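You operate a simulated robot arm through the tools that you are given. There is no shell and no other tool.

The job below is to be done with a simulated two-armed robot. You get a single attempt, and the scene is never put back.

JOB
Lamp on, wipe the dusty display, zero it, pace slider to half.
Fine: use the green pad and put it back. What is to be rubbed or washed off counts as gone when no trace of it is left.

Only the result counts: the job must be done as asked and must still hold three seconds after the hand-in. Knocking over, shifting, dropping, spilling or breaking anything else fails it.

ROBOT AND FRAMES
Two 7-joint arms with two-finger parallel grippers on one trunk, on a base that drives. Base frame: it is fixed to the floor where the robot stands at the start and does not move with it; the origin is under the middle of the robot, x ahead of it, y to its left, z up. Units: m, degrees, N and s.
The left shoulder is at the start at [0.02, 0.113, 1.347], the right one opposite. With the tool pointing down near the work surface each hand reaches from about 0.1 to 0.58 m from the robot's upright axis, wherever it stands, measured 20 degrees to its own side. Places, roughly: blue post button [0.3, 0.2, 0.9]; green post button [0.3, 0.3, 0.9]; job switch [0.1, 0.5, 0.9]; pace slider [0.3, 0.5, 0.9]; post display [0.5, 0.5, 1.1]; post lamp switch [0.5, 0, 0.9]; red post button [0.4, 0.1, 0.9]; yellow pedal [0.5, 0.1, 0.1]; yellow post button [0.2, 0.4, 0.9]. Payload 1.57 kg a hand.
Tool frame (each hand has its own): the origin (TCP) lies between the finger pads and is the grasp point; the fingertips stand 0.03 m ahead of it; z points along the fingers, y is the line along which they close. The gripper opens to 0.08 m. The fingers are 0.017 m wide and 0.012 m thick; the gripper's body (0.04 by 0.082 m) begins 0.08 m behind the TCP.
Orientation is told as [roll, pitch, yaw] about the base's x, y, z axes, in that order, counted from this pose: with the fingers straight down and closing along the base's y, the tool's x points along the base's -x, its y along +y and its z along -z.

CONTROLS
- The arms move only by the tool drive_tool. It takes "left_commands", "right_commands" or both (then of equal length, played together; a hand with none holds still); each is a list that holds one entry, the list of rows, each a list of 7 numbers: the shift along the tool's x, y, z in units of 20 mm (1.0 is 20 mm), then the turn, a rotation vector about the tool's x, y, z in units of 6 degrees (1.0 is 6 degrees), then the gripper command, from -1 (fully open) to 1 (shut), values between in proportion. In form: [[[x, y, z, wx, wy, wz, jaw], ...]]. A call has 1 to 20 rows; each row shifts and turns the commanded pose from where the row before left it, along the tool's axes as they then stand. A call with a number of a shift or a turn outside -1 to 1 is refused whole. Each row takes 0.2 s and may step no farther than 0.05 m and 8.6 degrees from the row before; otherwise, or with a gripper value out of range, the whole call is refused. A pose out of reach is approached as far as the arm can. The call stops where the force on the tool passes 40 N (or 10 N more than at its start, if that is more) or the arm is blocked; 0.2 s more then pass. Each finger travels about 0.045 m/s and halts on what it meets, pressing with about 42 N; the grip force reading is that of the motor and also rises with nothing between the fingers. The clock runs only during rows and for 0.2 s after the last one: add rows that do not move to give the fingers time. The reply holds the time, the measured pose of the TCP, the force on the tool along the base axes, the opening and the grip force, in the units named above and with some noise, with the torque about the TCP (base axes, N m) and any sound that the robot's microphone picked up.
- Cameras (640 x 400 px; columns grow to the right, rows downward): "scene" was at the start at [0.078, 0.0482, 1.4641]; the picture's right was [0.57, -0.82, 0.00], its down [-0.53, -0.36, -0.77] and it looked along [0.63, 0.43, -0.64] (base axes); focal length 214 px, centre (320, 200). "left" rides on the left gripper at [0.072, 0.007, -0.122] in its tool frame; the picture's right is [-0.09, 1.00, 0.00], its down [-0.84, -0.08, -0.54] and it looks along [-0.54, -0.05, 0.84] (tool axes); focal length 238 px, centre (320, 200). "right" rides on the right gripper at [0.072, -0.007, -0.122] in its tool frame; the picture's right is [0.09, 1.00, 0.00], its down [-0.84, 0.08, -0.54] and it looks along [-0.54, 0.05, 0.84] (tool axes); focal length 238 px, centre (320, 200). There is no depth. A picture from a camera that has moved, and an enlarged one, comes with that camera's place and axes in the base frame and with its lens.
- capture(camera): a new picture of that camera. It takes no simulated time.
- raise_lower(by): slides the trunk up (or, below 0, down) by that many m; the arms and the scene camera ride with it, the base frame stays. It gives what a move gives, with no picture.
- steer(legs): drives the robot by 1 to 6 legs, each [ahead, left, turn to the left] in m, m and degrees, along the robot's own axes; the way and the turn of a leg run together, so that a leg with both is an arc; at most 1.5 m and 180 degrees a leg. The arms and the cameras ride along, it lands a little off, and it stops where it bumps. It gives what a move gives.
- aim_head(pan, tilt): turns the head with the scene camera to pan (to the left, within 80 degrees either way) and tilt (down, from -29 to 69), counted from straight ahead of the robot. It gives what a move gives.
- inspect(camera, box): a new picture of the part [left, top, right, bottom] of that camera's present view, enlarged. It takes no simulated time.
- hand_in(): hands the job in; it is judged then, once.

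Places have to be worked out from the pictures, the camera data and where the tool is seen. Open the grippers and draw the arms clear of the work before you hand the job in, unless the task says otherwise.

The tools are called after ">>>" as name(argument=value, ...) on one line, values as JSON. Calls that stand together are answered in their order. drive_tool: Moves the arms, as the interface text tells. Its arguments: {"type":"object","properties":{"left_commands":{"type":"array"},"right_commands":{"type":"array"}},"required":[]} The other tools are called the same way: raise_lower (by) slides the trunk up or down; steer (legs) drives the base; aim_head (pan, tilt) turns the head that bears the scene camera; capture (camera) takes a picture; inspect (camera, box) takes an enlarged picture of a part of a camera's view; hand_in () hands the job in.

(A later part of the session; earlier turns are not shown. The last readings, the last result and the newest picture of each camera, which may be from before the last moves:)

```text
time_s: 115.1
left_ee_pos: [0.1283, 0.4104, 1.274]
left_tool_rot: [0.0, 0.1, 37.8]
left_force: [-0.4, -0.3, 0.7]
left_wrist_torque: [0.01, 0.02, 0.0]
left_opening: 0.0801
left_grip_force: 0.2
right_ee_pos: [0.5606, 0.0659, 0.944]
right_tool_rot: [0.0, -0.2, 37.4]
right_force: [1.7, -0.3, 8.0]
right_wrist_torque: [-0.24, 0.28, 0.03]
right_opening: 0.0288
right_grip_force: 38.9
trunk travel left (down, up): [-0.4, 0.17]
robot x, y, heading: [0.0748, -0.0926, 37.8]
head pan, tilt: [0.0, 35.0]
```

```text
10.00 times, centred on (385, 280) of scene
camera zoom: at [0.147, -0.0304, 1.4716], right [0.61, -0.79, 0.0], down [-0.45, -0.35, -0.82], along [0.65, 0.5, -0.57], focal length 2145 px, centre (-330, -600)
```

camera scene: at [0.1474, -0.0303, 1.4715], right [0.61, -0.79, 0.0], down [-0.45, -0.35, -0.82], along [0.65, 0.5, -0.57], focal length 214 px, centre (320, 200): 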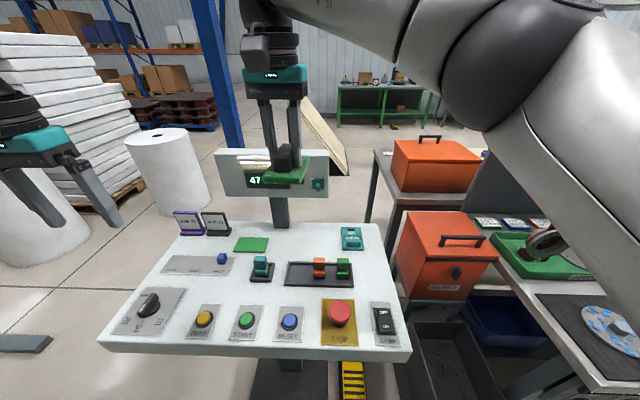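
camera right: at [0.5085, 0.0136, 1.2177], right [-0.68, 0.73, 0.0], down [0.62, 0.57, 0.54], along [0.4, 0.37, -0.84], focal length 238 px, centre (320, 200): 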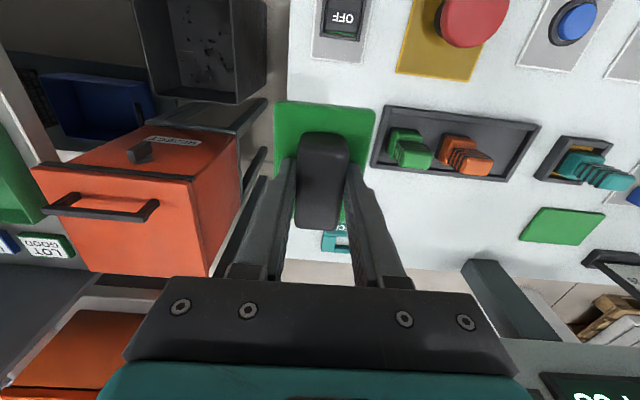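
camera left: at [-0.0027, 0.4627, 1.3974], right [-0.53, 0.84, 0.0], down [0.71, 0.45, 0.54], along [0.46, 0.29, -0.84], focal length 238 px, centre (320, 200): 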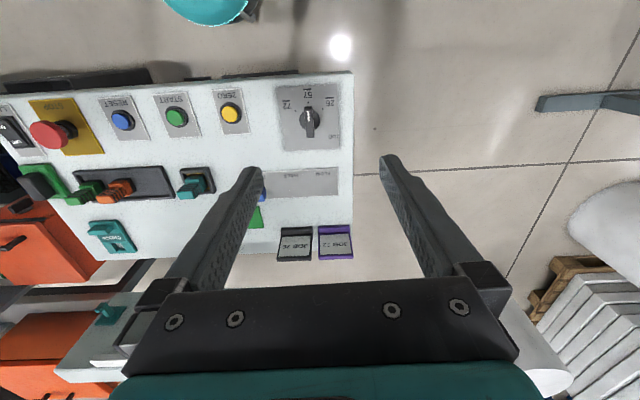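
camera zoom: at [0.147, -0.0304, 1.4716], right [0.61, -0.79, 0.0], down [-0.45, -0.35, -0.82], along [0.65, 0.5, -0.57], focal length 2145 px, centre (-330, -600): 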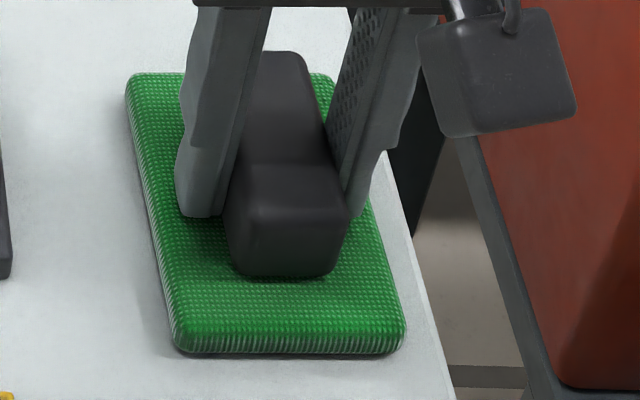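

The pad is seated (8 N of contact). I open the jaws partly to free the handle, wait, then rise straight up.

>>> drive_tool(right_commands=[[[0, 0, -0.03, 0, 0, 0, -0.25], [0, 0, 0, 0, 0, 0, -0.25], [0, 0, 0, 0, 0, 0, -0.25], [0, 0, 0, 0, 0, 0, -0.25], [0, 0, -0.4, 0, 0, 0, -0.25], [0, 0, -0.6, 0, 0, 0, -0.25], [0, 0, -1, 0, 0, 0, -0.25], [0, 0, -1, 0, 0, 0, -0.25], [0, 0, -1, 0, 0, 0, -0.25], [0, 0, -1, 0, 0, 0, -0.25], [0, 0, -1, 0, 0, 0, -0.25], [0, 0, -1, 0, 0, 0, -0.25], [0, 0, -1, 0, 0, 0, -0.25], [0, 0, -1, 0, 0, 0, -0.25], [0, 0, 0, 0, 0, 0, -0.25]]])

>>> capture(camera="scene")

>>> inspect(camera="scene", box=[340, 240, 420, 300])

```text
time_s: 118.3
left_ee_pos: [0.1293, 0.4113, 1.2748]
left_tool_rot: [0.0, 0.0, 37.8]
left_force: [0.3, 0.2, 0.2]
left_wrist_torque: [0.01, 0.0, -0.02]
left_opening: 0.08
left_grip_force: 0.1
right_ee_pos: [0.5582, 0.0658, 1.1225]
right_tool_rot: [0.0, -0.1, 37.4]
right_force: [0.2, 0.4, -0.5]
right_wrist_torque: [0.04, -0.02, 0.0]
right_opening: 0.05
right_grip_force: 0.1
trunk travel left (down, up): [-0.4, 0.17]
robot x, y, heading: [0.0726, -0.089, 37.6]
head pan, tilt: [0.0, 35.0]
```

```text
taken
camera scene: at [0.1476, -0.0301, 1.4715], right [0.61, -0.79, 0.0], down [-0.45, -0.35, -0.82], along [0.65, 0.5, -0.57], focal length 214 px, centre (320, 200)
```

scene: 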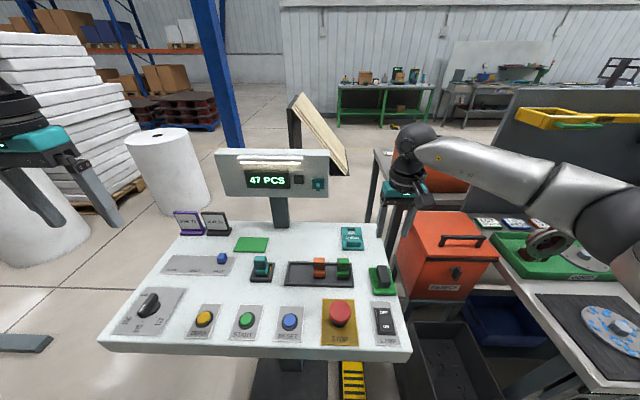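

```text
6.67 times, centred on (380, 270) of scene
camera zoom: at [0.1476, -0.0301, 1.4715], right [0.61, -0.79, 0.0], down [-0.45, -0.35, -0.82], along [0.65, 0.5, -0.57], focal length 1430 px, centre (-80, -267)
```

zoom: 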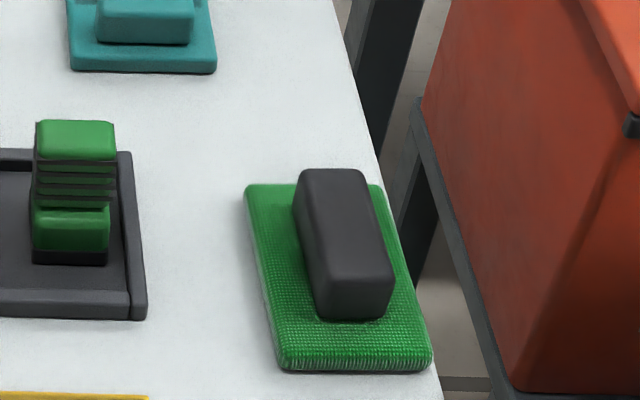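

Opening dragged the pad about 9 mm to the right (the fingertips were pressing on the mesh). I go back down with wide jaws, tips a few mm above the mesh, and close gently so the fingers re-centre the handle at its old place, without any downward force this time.

>>> drive_tool(right_commands=[[[0, 0, 0, 0, 0, 0, -0.75], [0, 0, 1, 0, 0, 0, -0.75], [0, 0, 1, 0, 0, 0, -0.75], [0, 0, 1, 0, 0, 0, -0.75], [0, 0, 1, 0, 0, 0, -0.75], [0, 0, 1, 0, 0, 0, -0.75], [0, 0, 1, 0, 0, 0, -0.75], [0, 0, 1, 0, 0, 0, -0.75], [0, 0, 0.7, 0, 0, 0, -0.75], [0, 0, 0.4, 0, 0, 0, -0.75], [0, 0, 0.25, 0, 0, 0, -0.75], [0, 0, 0, 0, 0, 0, -0.75]]])

>>> inspect(camera="scene", box=[340, 240, 420, 300])

>>> inspect(camera="right", box=[240, 80, 400, 200])

```text
time_s: 120.9
left_ee_pos: [0.128, 0.4113, 1.275]
left_tool_rot: [0.0, -0.1, 37.8]
left_force: [0.0, -0.3, -0.6]
left_wrist_torque: [-0.04, -0.01, -0.02]
left_opening: 0.0803
left_grip_force: 0.0
right_ee_pos: [0.5598, 0.0631, 0.9571]
right_tool_rot: [-0.1, -0.1, 37.5]
right_force: [0.0, -0.1, -0.2]
right_wrist_torque: [0.01, 0.01, 0.02]
right_opening: 0.0701
right_grip_force: 0.0
trunk travel left (down, up): [-0.4, 0.17]
robot x, y, heading: [0.0728, -0.0907, 37.7]
head pan, tilt: [0.0, 35.0]
```

```text
6.67 times, centred on (380, 270) of scene
camera zoom: at [0.1475, -0.0302, 1.4715], right [0.61, -0.79, 0.0], down [-0.45, -0.35, -0.82], along [0.65, 0.5, -0.57], focal length 1430 px, centre (-80, -267)
```

zoom: 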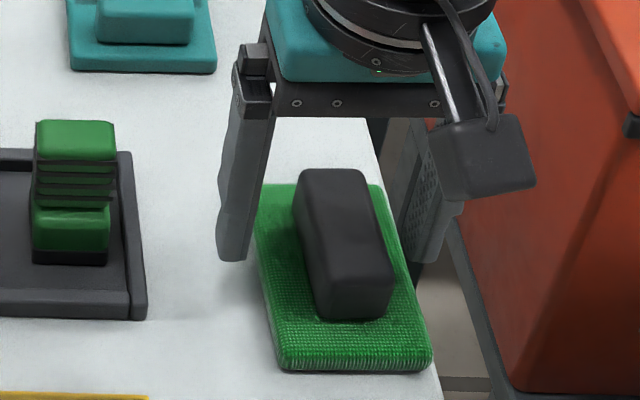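

```text
3.33 times, centred on (320, 140) of right
camera zoom: at [0.5064, 0.015, 1.0794], right [-0.68, 0.73, 0.0], down [0.62, 0.57, 0.54], along [0.4, 0.37, -0.84], focal length 794 px, centre (320, 400)
```

zoom: 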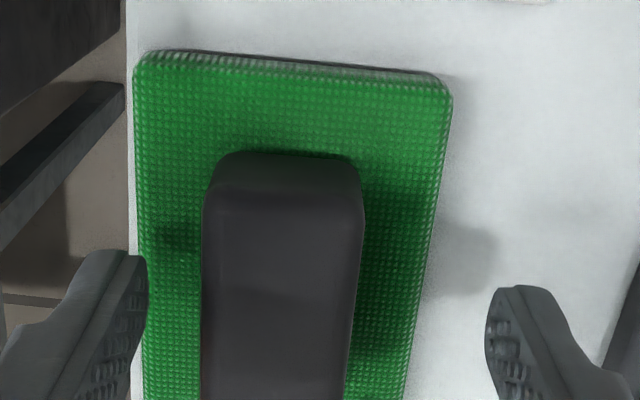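

The handle sits right of centre as expected. I lower 6 mm more (tips still off the mesh) and close to push it back to the centre.

>>> drive_tool(right_commands=[[[0, 0, 0.3, 0, 0, 0, -0.75], [0, 0, 0, 0, 0, 0, -0.5], [0, 0, 0, 0, 0, 0, -0.2], [0, 0, 0, 0, 0, 0, 0.1], [0, 0, 0, 0, 0, 0, 0.25], [0, 0, 0, 0, 0, 0, 0.3], [0, 0, 0, 0, 0, 0, 0.32], [0, 0, 0, 0, 0, 0, 0.32]]])

>>> inspect(camera="scene", box=[340, 240, 420, 300])

>>> inspect(camera="right", box=[240, 80, 400, 200])

```text
time_s: 122.7
left_ee_pos: [0.1283, 0.4101, 1.2749]
left_tool_rot: [-0.1, 0.0, 37.8]
left_force: [0.5, -0.7, 0.6]
left_wrist_torque: [0.03, -0.04, -0.03]
left_opening: 0.0802
left_grip_force: 0.1
right_ee_pos: [0.5618, 0.0656, 0.9503]
right_tool_rot: [0.0, -0.1, 37.4]
right_force: [0.0, 1.1, -0.6]
right_wrist_torque: [-0.01, 0.01, 0.01]
right_opening: 0.029
right_grip_force: 38.4
trunk travel left (down, up): [-0.4, 0.17]
robot x, y, heading: [0.0701, -0.091, 37.9]
head pan, tilt: [0.0, 35.0]
```

```text
6.67 times, centred on (380, 270) of scene
camera zoom: at [0.1476, -0.0301, 1.4715], right [0.61, -0.79, 0.0], down [-0.45, -0.35, -0.82], along [0.65, 0.5, -0.57], focal length 1430 px, centre (-80, -267)
```

zoom: 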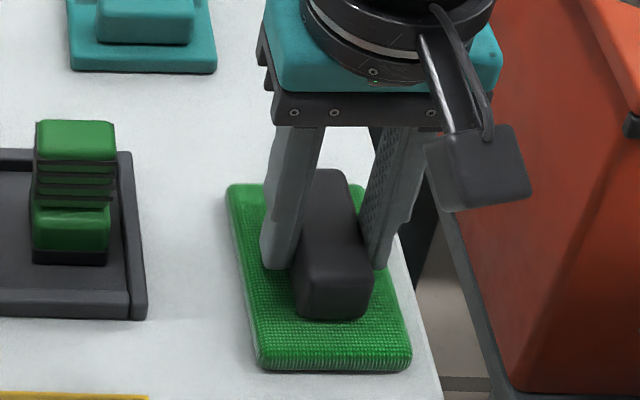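

```text
3.33 times, centred on (320, 140) of right
camera zoom: at [0.5066, 0.0153, 1.0737], right [-0.68, 0.73, 0.0], down [0.62, 0.57, 0.54], along [0.4, 0.37, -0.84], focal length 794 px, centre (320, 400)
```

zoom: 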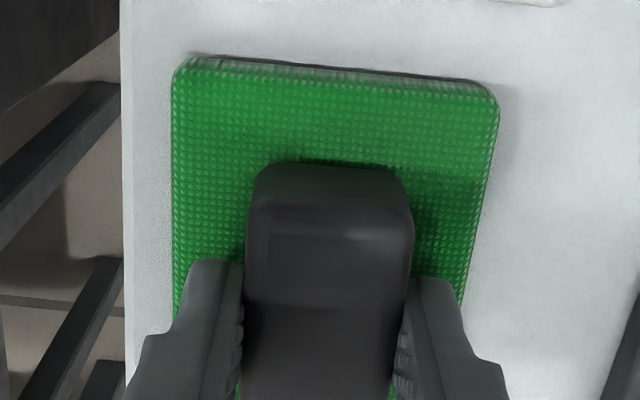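

Re-centred at its old place. Now I open a little at a time with no downward force and check that it stays.

>>> drive_tool(right_commands=[[[0, 0, 0, 0, 0, 0, 0.2], [0, 0, 0, 0, 0, 0, 0.1], [0, 0, 0, 0, 0, 0, 0], [0, 0, 0, 0, 0, 0, -0.25], [0, 0, 0, 0, 0, 0, -0.25], [0, 0, 0, 0, 0, 0, -0.25]]])

>>> inspect(camera="scene", box=[340, 240, 420, 300])

```text
time_s: 124.1
left_ee_pos: [0.1272, 0.4098, 1.2756]
left_tool_rot: [0.0, 0.0, 37.8]
left_force: [0.5, -0.4, 0.4]
left_wrist_torque: [0.01, 0.05, -0.04]
left_opening: 0.0799
left_grip_force: 0.1
right_ee_pos: [0.5614, 0.0656, 0.9515]
right_tool_rot: [0.0, -0.1, 37.4]
right_force: [-0.6, 0.0, -0.4]
right_wrist_torque: [0.01, -0.03, 0.01]
right_opening: 0.0499
right_grip_force: 0.0
trunk travel left (down, up): [-0.4, 0.17]
robot x, y, heading: [0.0735, -0.0902, 37.7]
head pan, tilt: [0.0, 35.0]
```

```text
6.67 times, centred on (380, 270) of scene
camera zoom: at [0.1475, -0.0302, 1.4715], right [0.61, -0.79, 0.0], down [-0.45, -0.35, -0.82], along [0.65, 0.5, -0.57], focal length 1430 px, centre (-80, -267)
```

zoom: 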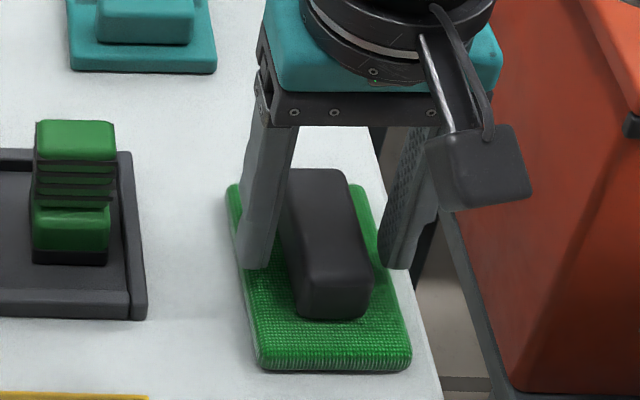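

The pad stayed put. I rise straight up with the right hand to a safe height, then drive 0.30 m left to use the left hand on ZERO and the slider.

>>> drive_tool(right_commands=[[[0, 0, -0.5, 0, 0, 0, -0.25], [0, 0, -1, 0, 0, 0, -0.25], [0, 0, -1, 0, 0, 0, -0.25], [0, 0, -1, 0, 0, 0, -0.25], [0, 0, -1, 0, 0, 0, -0.25], [0, 0, -1, 0, 0, 0, -0.5], [0, 0, -1, 0, 0, 0, -1], [0, 0, -1, 0, 0, 0, -1], [0, 0, -1, 0, 0, 0, -1], [0, 0, -1, 0, 0, 0, -1], [0, 0, -1, 0, 0, 0, -1], [0, 0, -1, 0, 0, 0, -1], [0, 0, -1, 0, 0, 0, -1], [0.8, 0, -1, 0, 0, 0, -1], [0.8, 0, -1, 0, 0, 0, -1], [0.8, 0, -1, 0, 0, 0, -1], [0.8, 0, 0, 0, 0, 0, -1], [0.8, 0, 0, 0, 0, 0, -1], [0, 0, 0, 0, 0, 0, -1]]])

>>> steer(legs=[[0, 0.3, 0]])

>>> capture(camera="scene")

>>> capture(camera="left")

```text
time_s: 128.1
left_ee_pos: [0.1283, 0.41, 1.2747]
left_tool_rot: [0.0, 0.1, 37.8]
left_force: [-0.1, 1.1, -0.5]
left_wrist_torque: [0.02, -0.04, 0.01]
left_opening: 0.0799
left_grip_force: 0.0
right_ee_pos: [0.4966, 0.0159, 1.2613]
right_tool_rot: [0.0, -0.1, 37.3]
right_force: [-0.2, 1.1, -0.2]
right_wrist_torque: [-0.01, -0.01, 0.02]
right_opening: 0.0802
right_grip_force: 0.0
trunk travel left (down, up): [-0.4, 0.17]
robot x, y, heading: [0.0744, -0.0913, 37.8]
head pan, tilt: [0.0, 35.0]
```

```text
time_s: 130.1
left_ee_pos: [-0.0559, 0.6446, 1.2738]
left_tool_rot: [0.0, 0.0, 37.9]
left_force: [-0.3, -0.5, -0.1]
left_wrist_torque: [-0.02, 0.0, 0.03]
left_opening: 0.0801
left_grip_force: 0.0
right_ee_pos: [0.314, 0.2508, 1.26]
right_tool_rot: [0.1, -0.1, 37.6]
right_force: [-0.6, -0.4, 0.4]
right_wrist_torque: [0.01, -0.03, 0.02]
right_opening: 0.08
right_grip_force: 0.0
trunk travel left (down, up): [-0.4, 0.17]
robot x, y, heading: [-0.1085, 0.1427, 37.9]
head pan, tilt: [0.0, 35.0]
```

```text
taken
camera scene: at [-0.0349, 0.205, 1.4715], right [0.61, -0.79, 0.0], down [-0.45, -0.35, -0.82], along [0.65, 0.5, -0.57], focal length 214 px, centre (320, 200)
```

scene: 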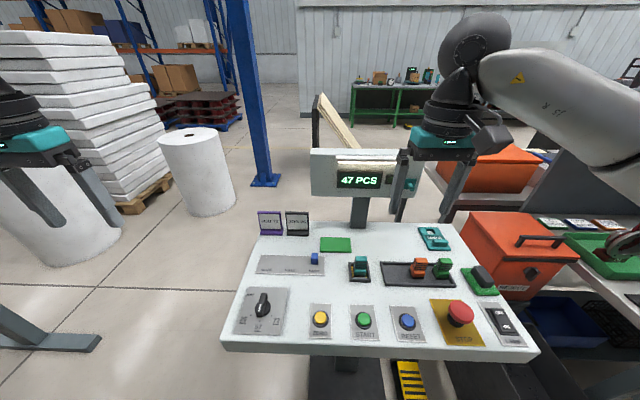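

```text
taken
camera left: at [-0.1153, 0.6073, 1.3969], right [-0.54, 0.84, 0.0], down [0.71, 0.45, 0.54], along [0.46, 0.29, -0.84], focal length 238 px, centre (320, 200)
```

left: 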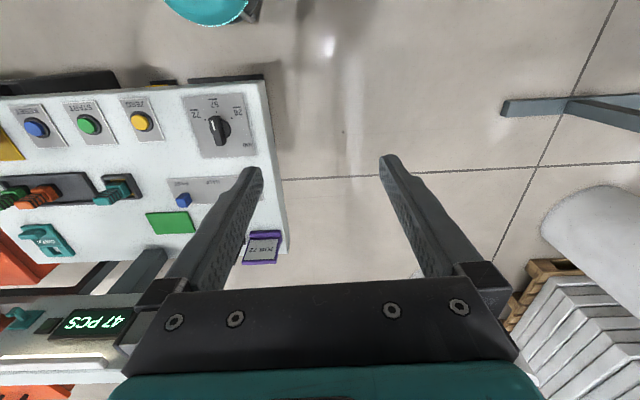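

ZERO is at about [0.175, 0.368] (top ~0.925). I bring the left hand, jaws shut, over it at height while moving the right hand 10 cm away to the right.

>>> drive_tool(left_commands=[[[-0.032, -0.9, 0, 0, 0, 0, 1], [-0.032, -0.9, 0, 0, 0, 0, 1], [-0.032, -0.9, 0, 0, 0, 0, 1], [-0.032, -0.9, 0, 0, 0, 0, 1], [-0.032, -0.9, 0, 0, 0, 0, 1], [-0.032, -0.9, 0, 0, 0, 0, 1], [-0.032, -0.9, 0, 0, 0, 0, 1], [-0.032, -0.9, 0, 0, 0, 0, 1], [-0.032, -0.9, 0, 0, 0, 0, 1], [-0.032, -0.9, 0, 0, 0, 0, 1], [-0.032, -0.9, 0, 0, 0, 0, 1], [-0.032, -0.9, 0, 0, 0, 0, 1], [-0.032, -0.9, 0, 0, 0, 0, 1], [-0.032, -0.9, 0, 0, 0, 0, 1], [-0.032, -0.9, 0, 0, 0, 0, 1], [-0.032, -0.9, 0, 0, 0, 0, 1], [-0.032, -0.9, 0, 0, 0, 0, 1], [-0.032, -0.9, 0, 0, 0, 0, 1], [-0.032, -0.9, 0, 0, 0, 0, 1], [-0.032, -0.9, 0, 0, 0, 0, 1]]], right_commands=[[[0, -0.9, 0, 0, 0, 0, -1], [0, -0.9, 0, 0, 0, 0, -1], [0, -0.9, 0, 0, 0, 0, -1], [0, -0.9, 0, 0, 0, 0, -1], [0, -0.9, 0, 0, 0, 0, -1], [0, -0.9, 0, 0, 0, 0, -1], [0, 0, 0, 0, 0, 0, -1], [0, 0, 0, 0, 0, 0, -1], [0, 0, 0, 0, 0, 0, -1], [0, 0, 0, 0, 0, 0, -1], [0, 0, 0, 0, 0, 0, -1], [0, 0, 0, 0, 0, 0, -1], [0, 0, 0, 0, 0, 0, -1], [0, 0, 0, 0, 0, 0, -1], [0, 0, 0, 0, 0, 0, -1], [0, 0, 0, 0, 0, 0, -1], [0, 0, 0, 0, 0, 0, -1], [0, 0, 0, 0, 0, 0, -1], [0, 0, 0, 0, 0, 0, -1], [0, 0, 0, 0, 0, 0, -1]]])

>>> capture(camera="left")

>>> capture(camera="scene")

```text
time_s: 134.3
left_ee_pos: [0.1301, 0.414, 1.2767]
left_tool_rot: [-0.1, 0.0, 38.0]
left_force: [0.6, -0.3, 0.0]
left_wrist_torque: [0.0, 0.0, 0.05]
left_opening: 0.0
left_grip_force: 20.9
left hand out of reach, approached as far as the arm can: row 17, 18, 19, 20
right_ee_pos: [0.3813, 0.1675, 1.2619]
right_tool_rot: [0.1, -0.1, 37.6]
right_force: [-0.1, -0.2, 0.0]
right_wrist_torque: [0.01, -0.01, -0.01]
right_opening: 0.0798
right_grip_force: 0.1
trunk travel left (down, up): [-0.4, 0.17]
robot x, y, heading: [-0.1101, 0.1446, 38.0]
head pan, tilt: [0.0, 35.0]
```

```text
taken
camera left: at [0.0698, 0.3757, 1.3993], right [-0.54, 0.84, 0.0], down [0.71, 0.45, 0.54], along [0.46, 0.29, -0.84], focal length 238 px, centre (320, 200)
```

left: 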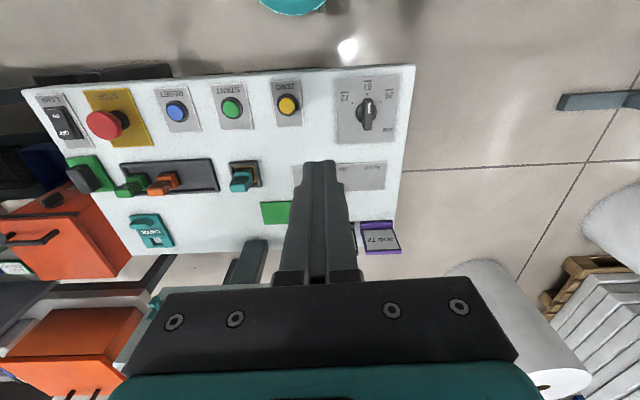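

```text
taken
camera scene: at [-0.0344, 0.2044, 1.4715], right [0.61, -0.79, 0.0], down [-0.45, -0.35, -0.82], along [0.65, 0.5, -0.57], focal length 214 px, centre (320, 200)
```

scene: 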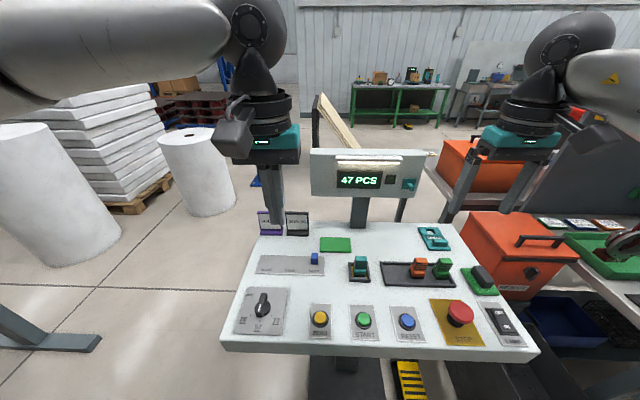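

The left hand can't cross further toward centre at this height, so I drive the base 0.08 m right to put it over ZERO.

>>> steer(legs=[[0, -0.07, 0]])

>>> capture(camera="left")

>>> inspect(camera="scene", box=[200, 220, 400, 360])

```text
time_s: 135.3
left_ee_pos: [0.1742, 0.3567, 1.2776]
left_tool_rot: [-0.1, -0.1, 37.8]
left_force: [-0.3, -0.5, -0.6]
left_wrist_torque: [0.0, 0.0, -0.03]
left_opening: 0.0001
left_grip_force: 21.0
right_ee_pos: [0.4247, 0.1104, 1.2606]
right_tool_rot: [0.0, 0.0, 37.6]
right_force: [-0.4, -0.1, -0.8]
right_wrist_torque: [0.02, -0.02, -0.02]
right_opening: 0.08
right_grip_force: 0.2
trunk travel left (down, up): [-0.4, 0.17]
robot x, y, heading: [-0.0702, 0.0901, 37.9]
head pan, tilt: [0.0, 35.0]
```

```text
taken
camera left: at [0.1137, 0.3193, 1.3994], right [-0.54, 0.84, 0.0], down [0.71, 0.45, 0.54], along [0.46, 0.29, -0.84], focal length 238 px, centre (320, 200)
```

left: 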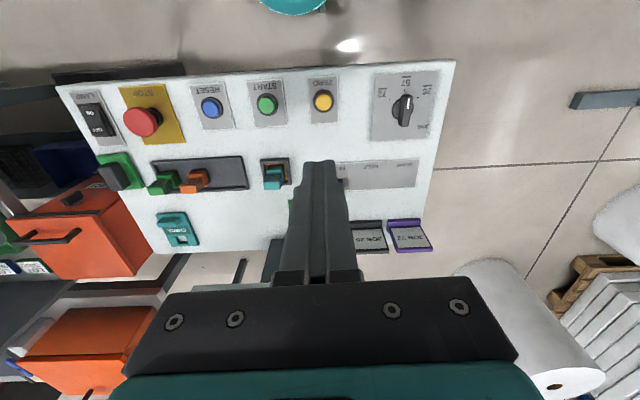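

```text
2.86 times, centred on (300, 290) of scene
camera zoom: at [0.0094, 0.1479, 1.4715], right [0.61, -0.79, 0.0], down [-0.45, -0.35, -0.82], along [0.65, 0.5, -0.57], focal length 613 px, centre (377, -57)
```

zoom: 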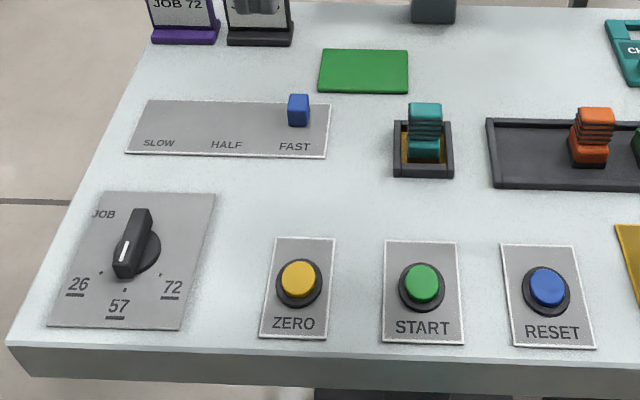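

Both views put ZERO 1.3 cm ahead and 0.5 cm left of the hand. I correct and descend to about 2 cm above it.

>>> drive_tool(left_commands=[[[-0.65, 0.25, 0, 0, 0, 0, 1], [0, 0, 1, 0, 0, 0, 1], [0, 0, 1, 0, 0, 0, 1], [0, 0, 1, 0, 0, 0, 1], [0, 0, 1, 0, 0, 0, 1], [0, 0, 1, 0, 0, 0, 1], [0, 0, 1, 0, 0, 0, 1], [0, 0, 1, 0, 0, 0, 1], [0, 0, 1, 0, 0, 0, 1], [0, 0, 1, 0, 0, 0, 1], [0, 0, 1, 0, 0, 0, 1], [0, 0, 1, 0, 0, 0, 1], [0, 0, 1, 0, 0, 0, 1], [0, 0, 1, 0, 0, 0, 1], [0, 0, 1, 0, 0, 0, 1], [0, 0, 0.8, 0, 0, 0, 1], [0, 0, 0, 0, 0, 0, 1]]])

>>> capture(camera="left")

>>> inspect(camera="scene", box=[240, 260, 360, 350])

```text
time_s: 138.9
left_ee_pos: [0.1107, 0.4065, 1.0315]
left_tool_rot: [-0.2, -0.1, 38.0]
left_force: [-0.2, 0.1, 0.6]
left_wrist_torque: [0.0, -0.01, -0.01]
left_opening: 0.0
left_grip_force: 21.9
left hand out of reach, approached as far as the arm can: row 7, 8, 9, 10, 11, 12, 13, 14, 15, 16
right_ee_pos: [0.4239, 0.1099, 1.2613]
right_tool_rot: [0.0, -0.1, 37.5]
right_force: [-0.4, 0.2, -0.1]
right_wrist_torque: [0.02, -0.03, 0.01]
right_opening: 0.0799
right_grip_force: 0.1
trunk travel left (down, up): [-0.4, 0.17]
robot x, y, heading: [-0.0663, 0.0854, 37.8]
head pan, tilt: [0.0, 35.0]
```

```text
taken
camera left: at [0.0507, 0.3688, 1.1539], right [-0.54, 0.84, 0.0], down [0.71, 0.45, 0.54], along [0.46, 0.29, -0.84], focal length 238 px, centre (320, 200)
```

left: 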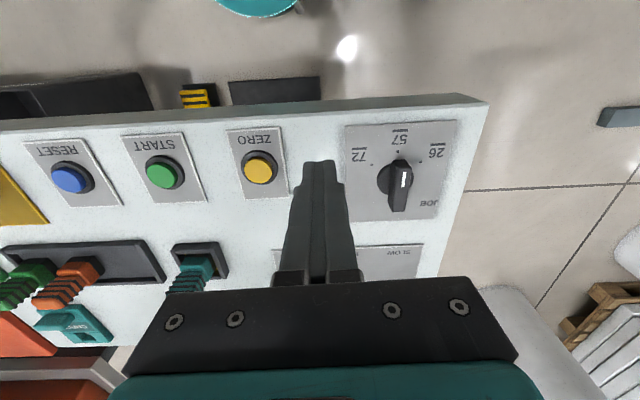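

```text
4.44 times, centred on (300, 305) of scene
camera zoom: at [0.0088, 0.1488, 1.4715], right [0.61, -0.79, 0.0], down [-0.45, -0.35, -0.82], along [0.65, 0.5, -0.57], focal length 953 px, centre (409, -267)
```

zoom: 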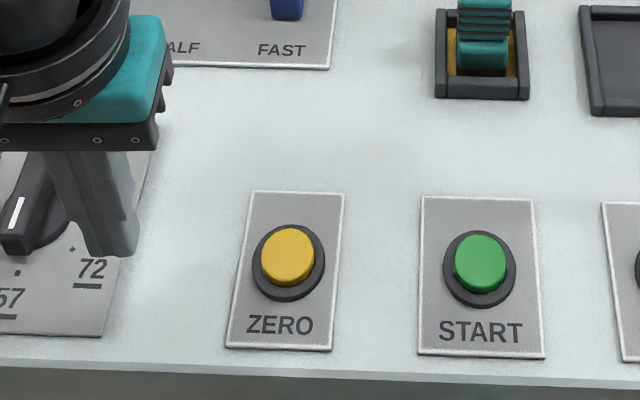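

Lower down, the left arm works only further to its own side; it drifted left over the job knob (still 5 cm above everything). I lift a bit and drive the base 0.13 m right so ZERO comes into its comfortable zone.

>>> drive_tool(left_commands=[[[0, 0, -1, 0, 0, 0, 1], [0, 0, -1, 0, 0, 0, 1], [0, 0, -1, 0, 0, 0, 1], [0, 0, 0, 0, 0, 0, 1]]])

>>> steer(legs=[[0, -0.13, 0]])

>>> capture(camera="left")

>>> inspect(camera="scene", box=[140, 200, 340, 360])

```text
time_s: 139.9
left_ee_pos: [0.1116, 0.4084, 1.0922]
left_tool_rot: [-0.3, 0.1, 38.0]
left_force: [-0.3, 0.1, -0.3]
left_wrist_torque: [0.0, 0.0, 0.02]
left_opening: 0.0
left_grip_force: 21.6
right_ee_pos: [0.4246, 0.1113, 1.2612]
right_tool_rot: [0.0, 0.1, 37.6]
right_force: [0.6, -0.6, 0.4]
right_wrist_torque: [0.02, 0.02, -0.01]
right_opening: 0.0801
right_grip_force: 0.2
trunk travel left (down, up): [-0.4, 0.17]
robot x, y, heading: [-0.0676, 0.0875, 37.7]
head pan, tilt: [0.0, 35.0]
```

```text
time_s: 141.2
left_ee_pos: [0.1912, 0.3051, 1.093]
left_tool_rot: [-0.1, 0.0, 37.8]
left_force: [0.7, -0.1, 0.4]
left_wrist_torque: [0.01, 0.04, -0.02]
left_opening: 0.0
left_grip_force: 21.2
right_ee_pos: [0.5044, 0.0061, 1.2613]
right_tool_rot: [0.1, -0.1, 37.4]
right_force: [0.4, -0.4, 0.4]
right_wrist_torque: [0.03, 0.03, 0.0]
right_opening: 0.08
right_grip_force: 0.1
trunk travel left (down, up): [-0.4, 0.17]
robot x, y, heading: [0.0155, -0.0142, 37.6]
head pan, tilt: [0.0, 35.0]
```

```text
taken
camera left: at [0.1315, 0.2666, 1.2136], right [-0.54, 0.84, 0.0], down [0.71, 0.45, 0.54], along [0.46, 0.29, -0.84], focal length 238 px, centre (320, 200)
```

left: 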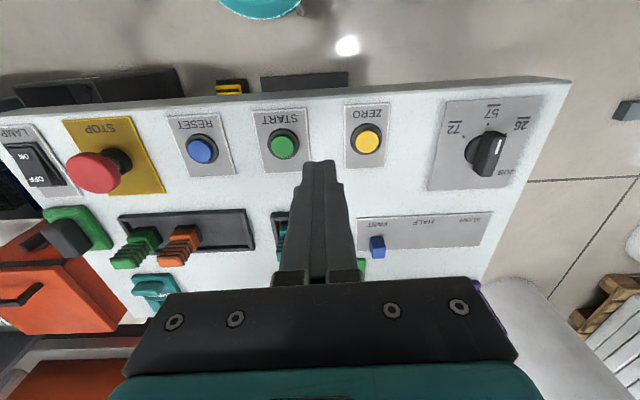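

```text
2.50 times, centred on (240, 280) of scene
camera zoom: at [0.0895, 0.0446, 1.4715], right [0.61, -0.79, 0.0], down [-0.45, -0.35, -0.82], along [0.65, 0.5, -0.57], focal length 536 px, centre (520, 0)
```

zoom: 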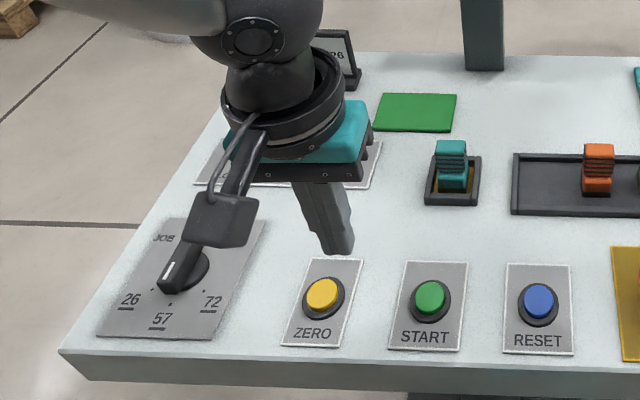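

ZERO is 3.1 cm ahead and 5.6 cm left of the hand by both views. I move over it and descend to ~1.5 cm above.

>>> drive_tool(left_commands=[[[-0.52, 0.93, 0, 0, 0, 0, 1], [-0.52, 0.93, 0, 0, 0, 0, 1], [-0.51, 0.92, 0, 0, 0, 0, 1], [0, 0, 1, 0, 0, 0, 1], [0, 0, 1, 0, 0, 0, 1], [0, 0, 1, 0, 0, 0, 1], [0, 0, 1, 0, 0, 0, 1], [0, 0, 1, 0, 0, 0, 1], [0, 0, 1, 0, 0, 0, 1], [0, 0, 0, 0, 0, 0, 1]]])

>>> capture(camera="left")

>>> inspect(camera="scene", box=[210, 270, 310, 350])

```text
time_s: 143.4
left_ee_pos: [0.1672, 0.371, 0.9906]
left_tool_rot: [-0.2, -0.1, 37.8]
left_force: [0.3, 0.6, 0.1]
left_wrist_torque: [0.0, 0.02, -0.02]
left_opening: 0.0001
left_grip_force: 21.4
left hand out of reach, approached as far as the arm can: row 8, 9
right_ee_pos: [0.5027, 0.0065, 1.2609]
right_tool_rot: [0.0, -0.1, 37.4]
right_force: [-0.2, -0.4, -0.5]
right_wrist_torque: [-0.03, 0.01, 0.02]
right_opening: 0.0798
right_grip_force: 0.2
trunk travel left (down, up): [-0.4, 0.17]
robot x, y, heading: [0.0122, -0.0128, 37.7]
head pan, tilt: [0.0, 35.0]
```

```text
taken
camera left: at [0.106, 0.3333, 1.1121], right [-0.54, 0.84, 0.0], down [0.71, 0.45, 0.54], along [0.46, 0.29, -0.84], focal length 238 px, centre (320, 200)
```

left: 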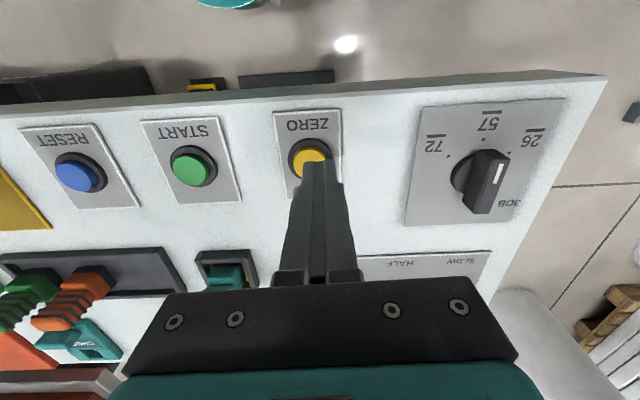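

```text
5.00 times, centred on (260, 310) of scene
camera zoom: at [0.0888, 0.0455, 1.4715], right [0.61, -0.79, 0.0], down [-0.45, -0.35, -0.82], along [0.65, 0.5, -0.57], focal length 1072 px, centre (620, -350)
```

zoom: 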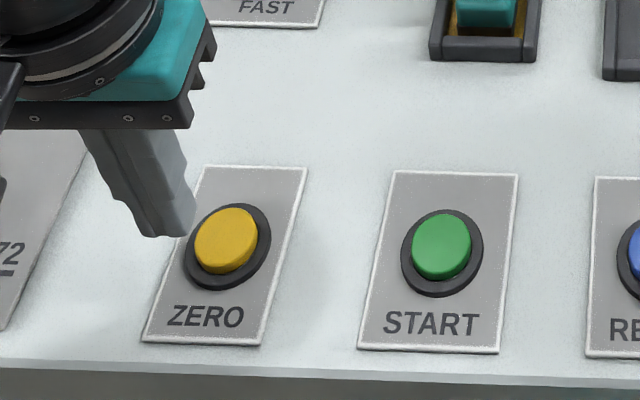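

It is still limited inward (the hand was 2 cm left of ZERO at 6 cm height). The proven good zone is further outward, so I raise the hand, drive 0.11 m right more, and come to ZERO from there.

>>> drive_tool(left_commands=[[[0, 0, -1, 0, 0, 0, 1], [0, 0, -1, 0, 0, 0, 1], [0, 0, -1, 0, 0, 0, 1], [0, 0, -1, 0, 0, 0, 1], [0, 0, -1, 0, 0, 0, 1], [0, 0, -1, 0, 0, 0, 1], [0, 1, 0, 0, 0, 0, 1], [0, 1, 0, 0, 0, 0, 1], [0, 1, 0, 0, 0, 0, 1], [0, 1, 0, 0, 0, 0, 1], [0, 1, 0, 0, 0, 0, 1], [0, 0, 0, 0, 0, 0, 1]]])

>>> steer(legs=[[0, -0.11, 0]])

>>> capture(camera="left")

>>> capture(camera="scene")

```text
time_s: 146.0
left_ee_pos: [0.107, 0.4503, 1.1121]
left_tool_rot: [-0.1, 0.0, 37.9]
left_force: [0.5, 0.6, -0.6]
left_wrist_torque: [-0.02, 0.03, 0.0]
left_opening: 0.0
left_grip_force: 21.7
right_ee_pos: [0.5031, 0.0061, 1.2612]
right_tool_rot: [0.1, -0.1, 37.5]
right_force: [0.6, 0.1, 0.3]
right_wrist_torque: [0.01, 0.02, -0.02]
right_opening: 0.08
right_grip_force: 0.0
trunk travel left (down, up): [-0.4, 0.17]
robot x, y, heading: [0.0138, -0.0117, 37.5]
head pan, tilt: [0.0, 35.0]
```

```text
time_s: 147.2
left_ee_pos: [0.1757, 0.3625, 1.1112]
left_tool_rot: [-0.2, 0.0, 37.7]
left_force: [-0.2, -0.7, 0.2]
left_wrist_torque: [0.02, -0.02, -0.01]
left_opening: 0.0003
left_grip_force: 21.3
right_ee_pos: [0.5706, -0.0804, 1.2609]
right_tool_rot: [0.0, -0.1, 37.2]
right_force: [0.0, 0.1, 0.6]
right_wrist_torque: [0.02, 0.02, -0.03]
right_opening: 0.0799
right_grip_force: 0.0
trunk travel left (down, up): [-0.4, 0.17]
robot x, y, heading: [0.0781, -0.1033, 37.4]
head pan, tilt: [0.0, 35.0]
```

```text
taken
camera left: at [0.1154, 0.3247, 1.2335], right [-0.54, 0.84, 0.0], down [0.71, 0.45, 0.54], along [0.46, 0.29, -0.84], focal length 238 px, centre (320, 200)
```

left: 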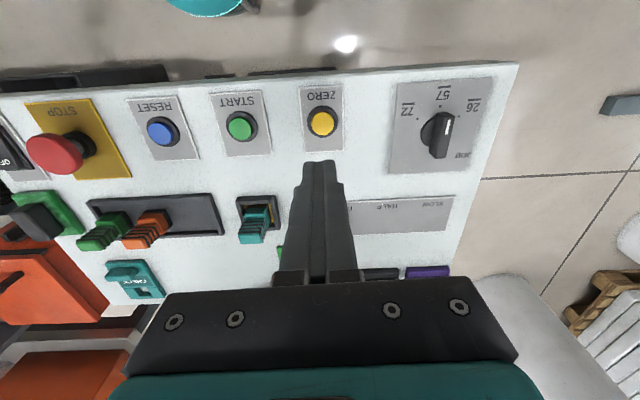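

```text
taken
camera scene: at [0.1563, -0.042, 1.4715], right [0.61, -0.79, 0.0], down [-0.46, -0.35, -0.82], along [0.65, 0.5, -0.57], focal length 214 px, centre (320, 200)
```

scene: 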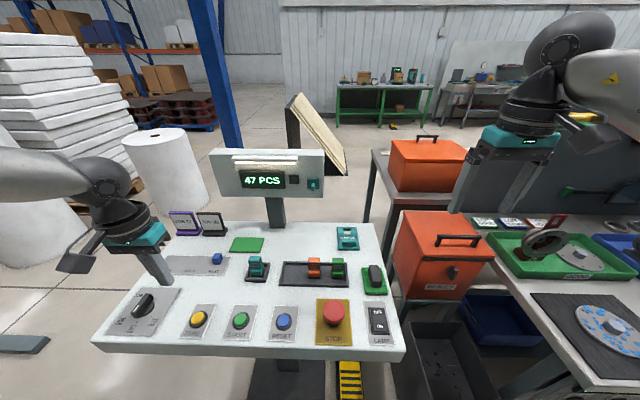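

ZERO is now nearly under the left hand (1 cm ahead, 0.4 cm left). I correct and descend.

>>> drive_tool(left_commands=[[[-0.49, 0.18, 0, 0, 0, 0, 1], [0, 0, 1, 0, 0, 0, 1], [0, 0, 1, 0, 0, 0, 1], [0, 0, 1, 0, 0, 0, 1], [0, 0, 1, 0, 0, 0, 1], [0, 0, 1, 0, 0, 0, 1], [0, 0, 1, 0, 0, 0, 1], [0, 0, 0.7, 0, 0, 0, 1], [0, 0, 0, 0, 0, 0, 1]]])

>>> capture(camera="left")

>>> inspect(camera="scene", box=[150, 270, 250, 350])

```text
time_s: 149.2
left_ee_pos: [0.1829, 0.3729, 0.9757]
left_tool_rot: [-0.2, -0.2, 37.6]
left_force: [-0.7, -0.2, -0.2]
left_wrist_torque: [-0.02, -0.01, -0.01]
left_opening: 0.0
left_grip_force: 21.8
right_ee_pos: [0.5701, -0.0805, 1.2615]
right_tool_rot: [0.1, -0.1, 37.3]
right_force: [0.1, 0.2, 0.7]
right_wrist_torque: [0.0, -0.01, -0.01]
right_opening: 0.0801
right_grip_force: 0.1
trunk travel left (down, up): [-0.4, 0.17]
robot x, y, heading: [0.0804, -0.1007, 37.7]
head pan, tilt: [0.0, 35.0]
```

```text
taken
camera left: at [0.1212, 0.3347, 1.0989], right [-0.54, 0.84, 0.0], down [0.71, 0.45, 0.54], along [0.46, 0.29, -0.84], focal length 238 px, centre (320, 200)
```

left: 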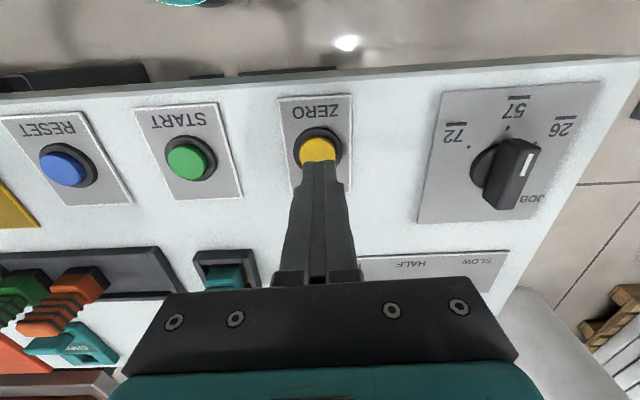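

```text
5.00 times, centred on (200, 310) of scene
camera zoom: at [0.155, -0.0409, 1.4715], right [0.61, -0.79, 0.0], down [-0.45, -0.35, -0.82], along [0.65, 0.5, -0.57], focal length 1072 px, centre (920, -350)
```

zoom: 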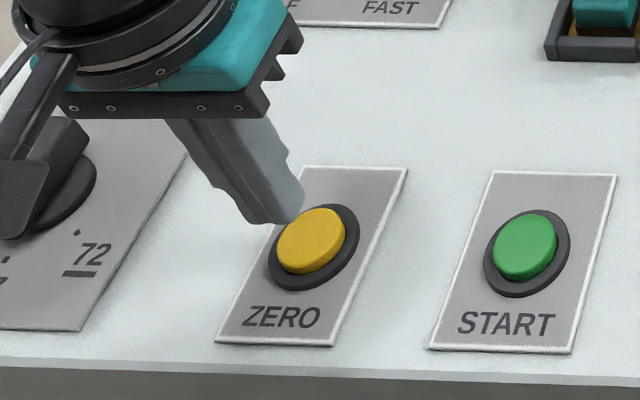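

The tip is ~2 cm above and about 5 mm too far; I nudge back and press in small steps.

>>> drive_tool(left_commands=[[[0.28, -0.12, 0.2, 0, 0, 0, 1], [0, 0, 0.3, 0, 0, 0, 1], [0, 0, 0.25, 0, 0, 0, 1], [0, 0, 0.2, 0, 0, 0, 1], [0, 0, 0.2, 0, 0, 0, 1], [0, 0, 0.2, 0, 0, 0, 1], [0, 0, 0.15, 0, 0, 0, 1]]])

>>> inspect(camera="scene", box=[200, 140, 340, 220])

>>> inspect(camera="scene", box=[150, 270, 250, 350])

```text
time_s: 150.8
left_ee_pos: [0.1729, 0.3651, 0.9594]
left_tool_rot: [-0.1, 0.0, 37.7]
left_force: [-0.2, -0.3, -0.4]
left_wrist_torque: [-0.01, -0.01, -0.04]
left_opening: 0.0002
left_grip_force: 21.4
left hand out of reach, approached as far as the arm can: row 4, 5, 6
right_ee_pos: [0.5701, -0.0807, 1.2614]
right_tool_rot: [0.0, -0.1, 37.3]
right_force: [0.1, -0.3, 0.4]
right_wrist_torque: [0.0, 0.03, 0.03]
right_opening: 0.0798
right_grip_force: 0.1
trunk travel left (down, up): [-0.4, 0.17]
robot x, y, heading: [0.0848, -0.1009, 37.4]
head pan, tilt: [0.0, 35.0]
```

```text
4.57 times, centred on (270, 180) of scene
camera zoom: at [0.1556, -0.0412, 1.4715], right [0.61, -0.79, 0.0], down [-0.45, -0.35, -0.82], along [0.65, 0.5, -0.57], focal length 980 px, centre (549, 291)
```

zoom: 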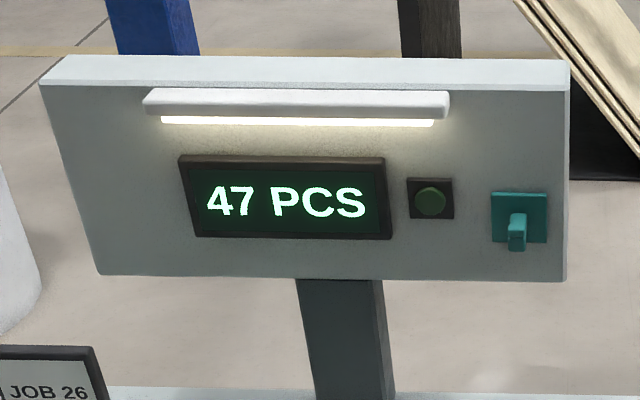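

```text
5.00 times, centred on (200, 310) of scene
camera zoom: at [0.1556, -0.0412, 1.4715], right [0.61, -0.79, 0.0], down [-0.45, -0.35, -0.82], along [0.65, 0.5, -0.57], focal length 1072 px, centre (920, -350)
```

zoom: 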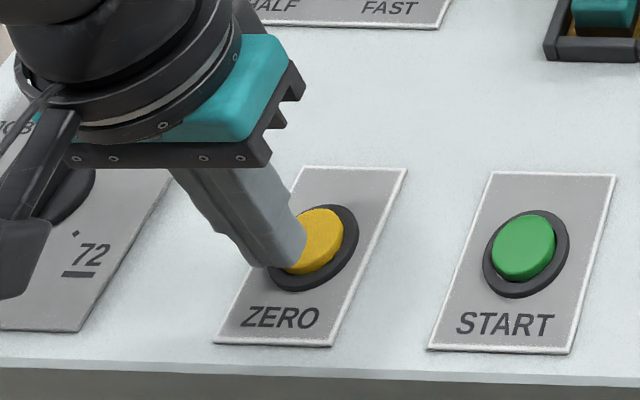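

The arm bottoms out at z≈0.96 there without touching the button, so it needs a lower shoulder. I raise the hand 8 cm and lower the trunk 10 cm, then come down again.

>>> drive_tool(left_commands=[[[0, 0, -1, 0, 0, 0, 1], [0, 0, -1, 0, 0, 0, 1], [0, 0, -1, 0, 0, 0, 1], [0, 0, -1, 0, 0, 0, 1], [0, 0, -1, 0, 0, 0, 1], [0, 0, -1, 0, 0, 0, 1], [0, 0, 0, 0, 0, 0, 1]]])

>>> raise_lower(by=-0.1)

>>> capture(camera="left")

>>> capture(camera="scene")

```text
time_s: 152.4
left_ee_pos: [0.1736, 0.3638, 1.0764]
left_tool_rot: [-0.1, 0.0, 37.7]
left_force: [-0.6, 0.0, -0.3]
left_wrist_torque: [-0.02, 0.01, 0.0]
left_opening: 0.0
left_grip_force: 21.0
right_ee_pos: [0.5711, -0.0807, 1.2617]
right_tool_rot: [0.0, -0.1, 37.3]
right_force: [-0.2, -0.3, -0.7]
right_wrist_torque: [-0.04, -0.02, -0.02]
right_opening: 0.08
right_grip_force: 0.1
trunk travel left (down, up): [-0.4, 0.17]
robot x, y, heading: [0.0778, -0.0973, 37.5]
head pan, tilt: [0.0, 35.0]
```

```text
time_s: 153.7
left_ee_pos: [0.173, 0.364, 0.9777]
left_tool_rot: [-0.1, 0.0, 37.7]
left_force: [-0.4, 0.3, 0.1]
left_wrist_torque: [0.01, -0.01, 0.02]
left_opening: 0.0001
left_grip_force: 21.7
right_ee_pos: [0.5707, -0.0808, 1.1613]
right_tool_rot: [0.0, 0.0, 37.2]
right_force: [-0.3, -0.8, 0.9]
right_wrist_torque: [-0.01, 0.0, 0.01]
right_opening: 0.08
right_grip_force: 0.0
trunk travel left (down, up): [-0.3, 0.27]
robot x, y, heading: [0.0798, -0.0988, 37.5]
head pan, tilt: [0.0, 35.0]
```

```text
taken
camera left: at [0.113, 0.3263, 1.0993], right [-0.54, 0.84, 0.0], down [0.71, 0.45, 0.54], along [0.46, 0.29, -0.84], focal length 238 px, centre (320, 200)
```

left: 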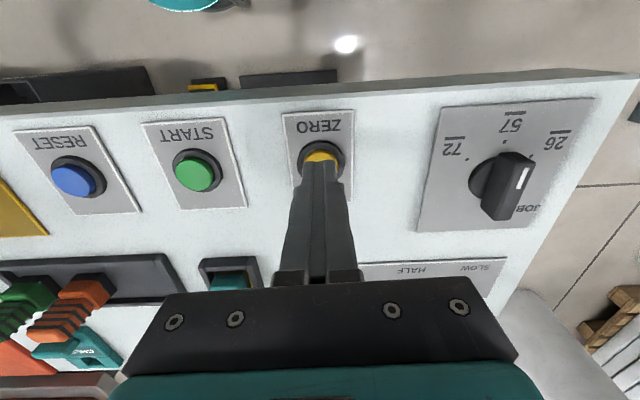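

```text
taken
camera scene: at [0.1555, -0.0412, 1.3716], right [0.61, -0.79, 0.0], down [-0.45, -0.35, -0.82], along [0.65, 0.5, -0.57], focal length 214 px, centre (320, 200)
```

scene: 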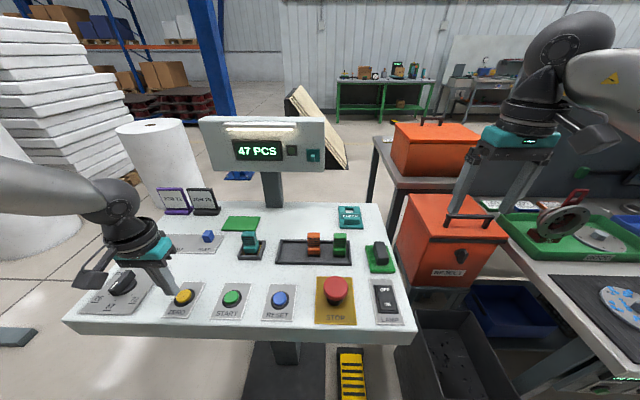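

The tip is about 9 mm short of the button centre (it drifted). I correct and press down in small steps.

>>> drive_tool(left_commands=[[[-0.45, -0.06, 0, 0, 0, 0, 1], [0, 0, 0.4, 0, 0, 0, 1], [0, 0, 0.3, 0, 0, 0, 1], [0, 0, 0.2, 0, 0, 0, 1], [0, 0, 0.2, 0, 0, 0, 1], [0, 0, 0.15, 0, 0, 0, 1]]])

>>> capture(camera="scene")

>>> inspect(camera="scene", box=[140, 250, 240, 330])

```text
time_s: 155.1
left_ee_pos: [0.1815, 0.3692, 0.9523]
left_tool_rot: [-0.2, 0.1, 37.7]
left_force: [-0.3, 0.4, -0.4]
left_wrist_torque: [0.02, -0.01, 0.02]
left_opening: 0.0002
left_grip_force: 21.4
right_ee_pos: [0.57, -0.0811, 1.161]
right_tool_rot: [0.0, -0.1, 37.3]
right_force: [-0.5, -0.3, -0.2]
right_wrist_torque: [-0.03, 0.03, 0.01]
right_opening: 0.0799
right_grip_force: 0.0
trunk travel left (down, up): [-0.3, 0.27]
robot x, y, heading: [0.0804, -0.1024, 37.7]
head pan, tilt: [0.0, 35.0]
```

```text
taken
camera scene: at [0.1555, -0.0411, 1.3715], right [0.61, -0.79, 0.0], down [-0.45, -0.35, -0.82], along [0.65, 0.5, -0.57], focal length 214 px, centre (320, 200)
```

scene: 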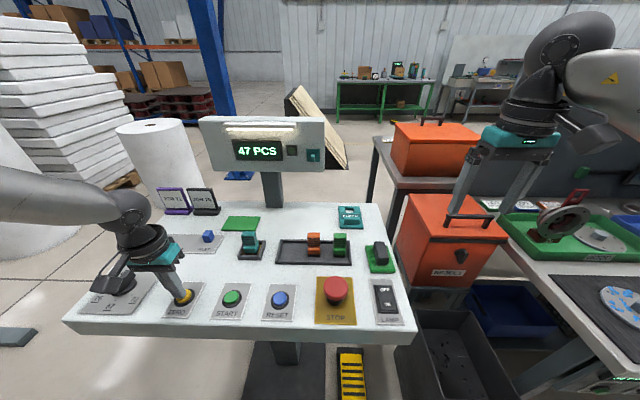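

```text
5.00 times, centred on (190, 290) of scene
camera zoom: at [0.1555, -0.0411, 1.3715], right [0.61, -0.79, 0.0], down [-0.45, -0.35, -0.82], along [0.65, 0.5, -0.57], focal length 1072 px, centre (970, -250)
```

zoom: 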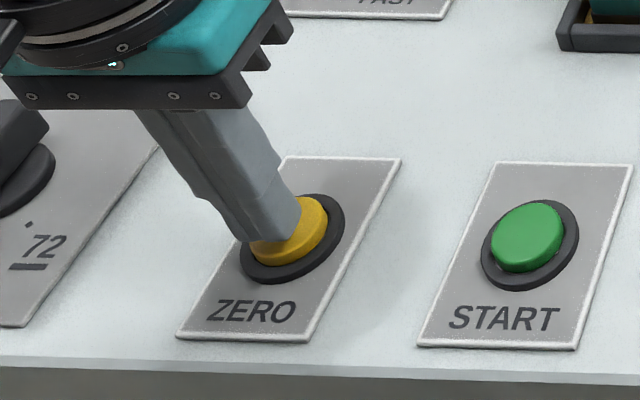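

The tip is on the button's face, no force yet. I keep pressing in 3 mm steps.

>>> drive_tool(left_commands=[[[0, 0, 0.15, 0, 0, 0, 1], [0, 0, 0.15, 0, 0, 0, 1], [0, 0, 0.15, 0, 0, 0, 1], [0, 0, 0.15, 0, 0, 0, 1]]])

>>> inspect(camera="scene", box=[190, 110, 330, 190])

```text
time_s: 156.1
left_ee_pos: [0.1807, 0.3698, 0.9397]
left_tool_rot: [-0.2, -0.2, 37.6]
left_force: [-2.0, -0.3, 8.0]
left_wrist_torque: [0.0, 0.04, -0.01]
left_opening: 0.0001
left_grip_force: 21.4
right_ee_pos: [0.5708, -0.0816, 1.1613]
right_tool_rot: [-0.1, -0.2, 37.3]
right_force: [0.7, -0.2, 0.4]
right_wrist_torque: [-0.01, 0.02, 0.05]
right_opening: 0.08
right_grip_force: 0.2
trunk travel left (down, up): [-0.3, 0.27]
robot x, y, heading: [0.0806, -0.1042, 37.6]
head pan, tilt: [0.0, 35.0]
heard: click
```

```text
4.57 times, centred on (260, 150) of scene
camera zoom: at [0.1551, -0.0418, 1.3717], right [0.61, -0.79, 0.0], down [-0.45, -0.35, -0.82], along [0.65, 0.5, -0.57], focal length 980 px, centre (594, 429)
```

zoom: 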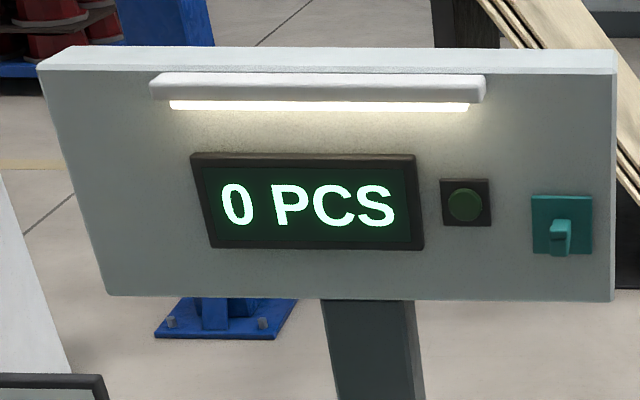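

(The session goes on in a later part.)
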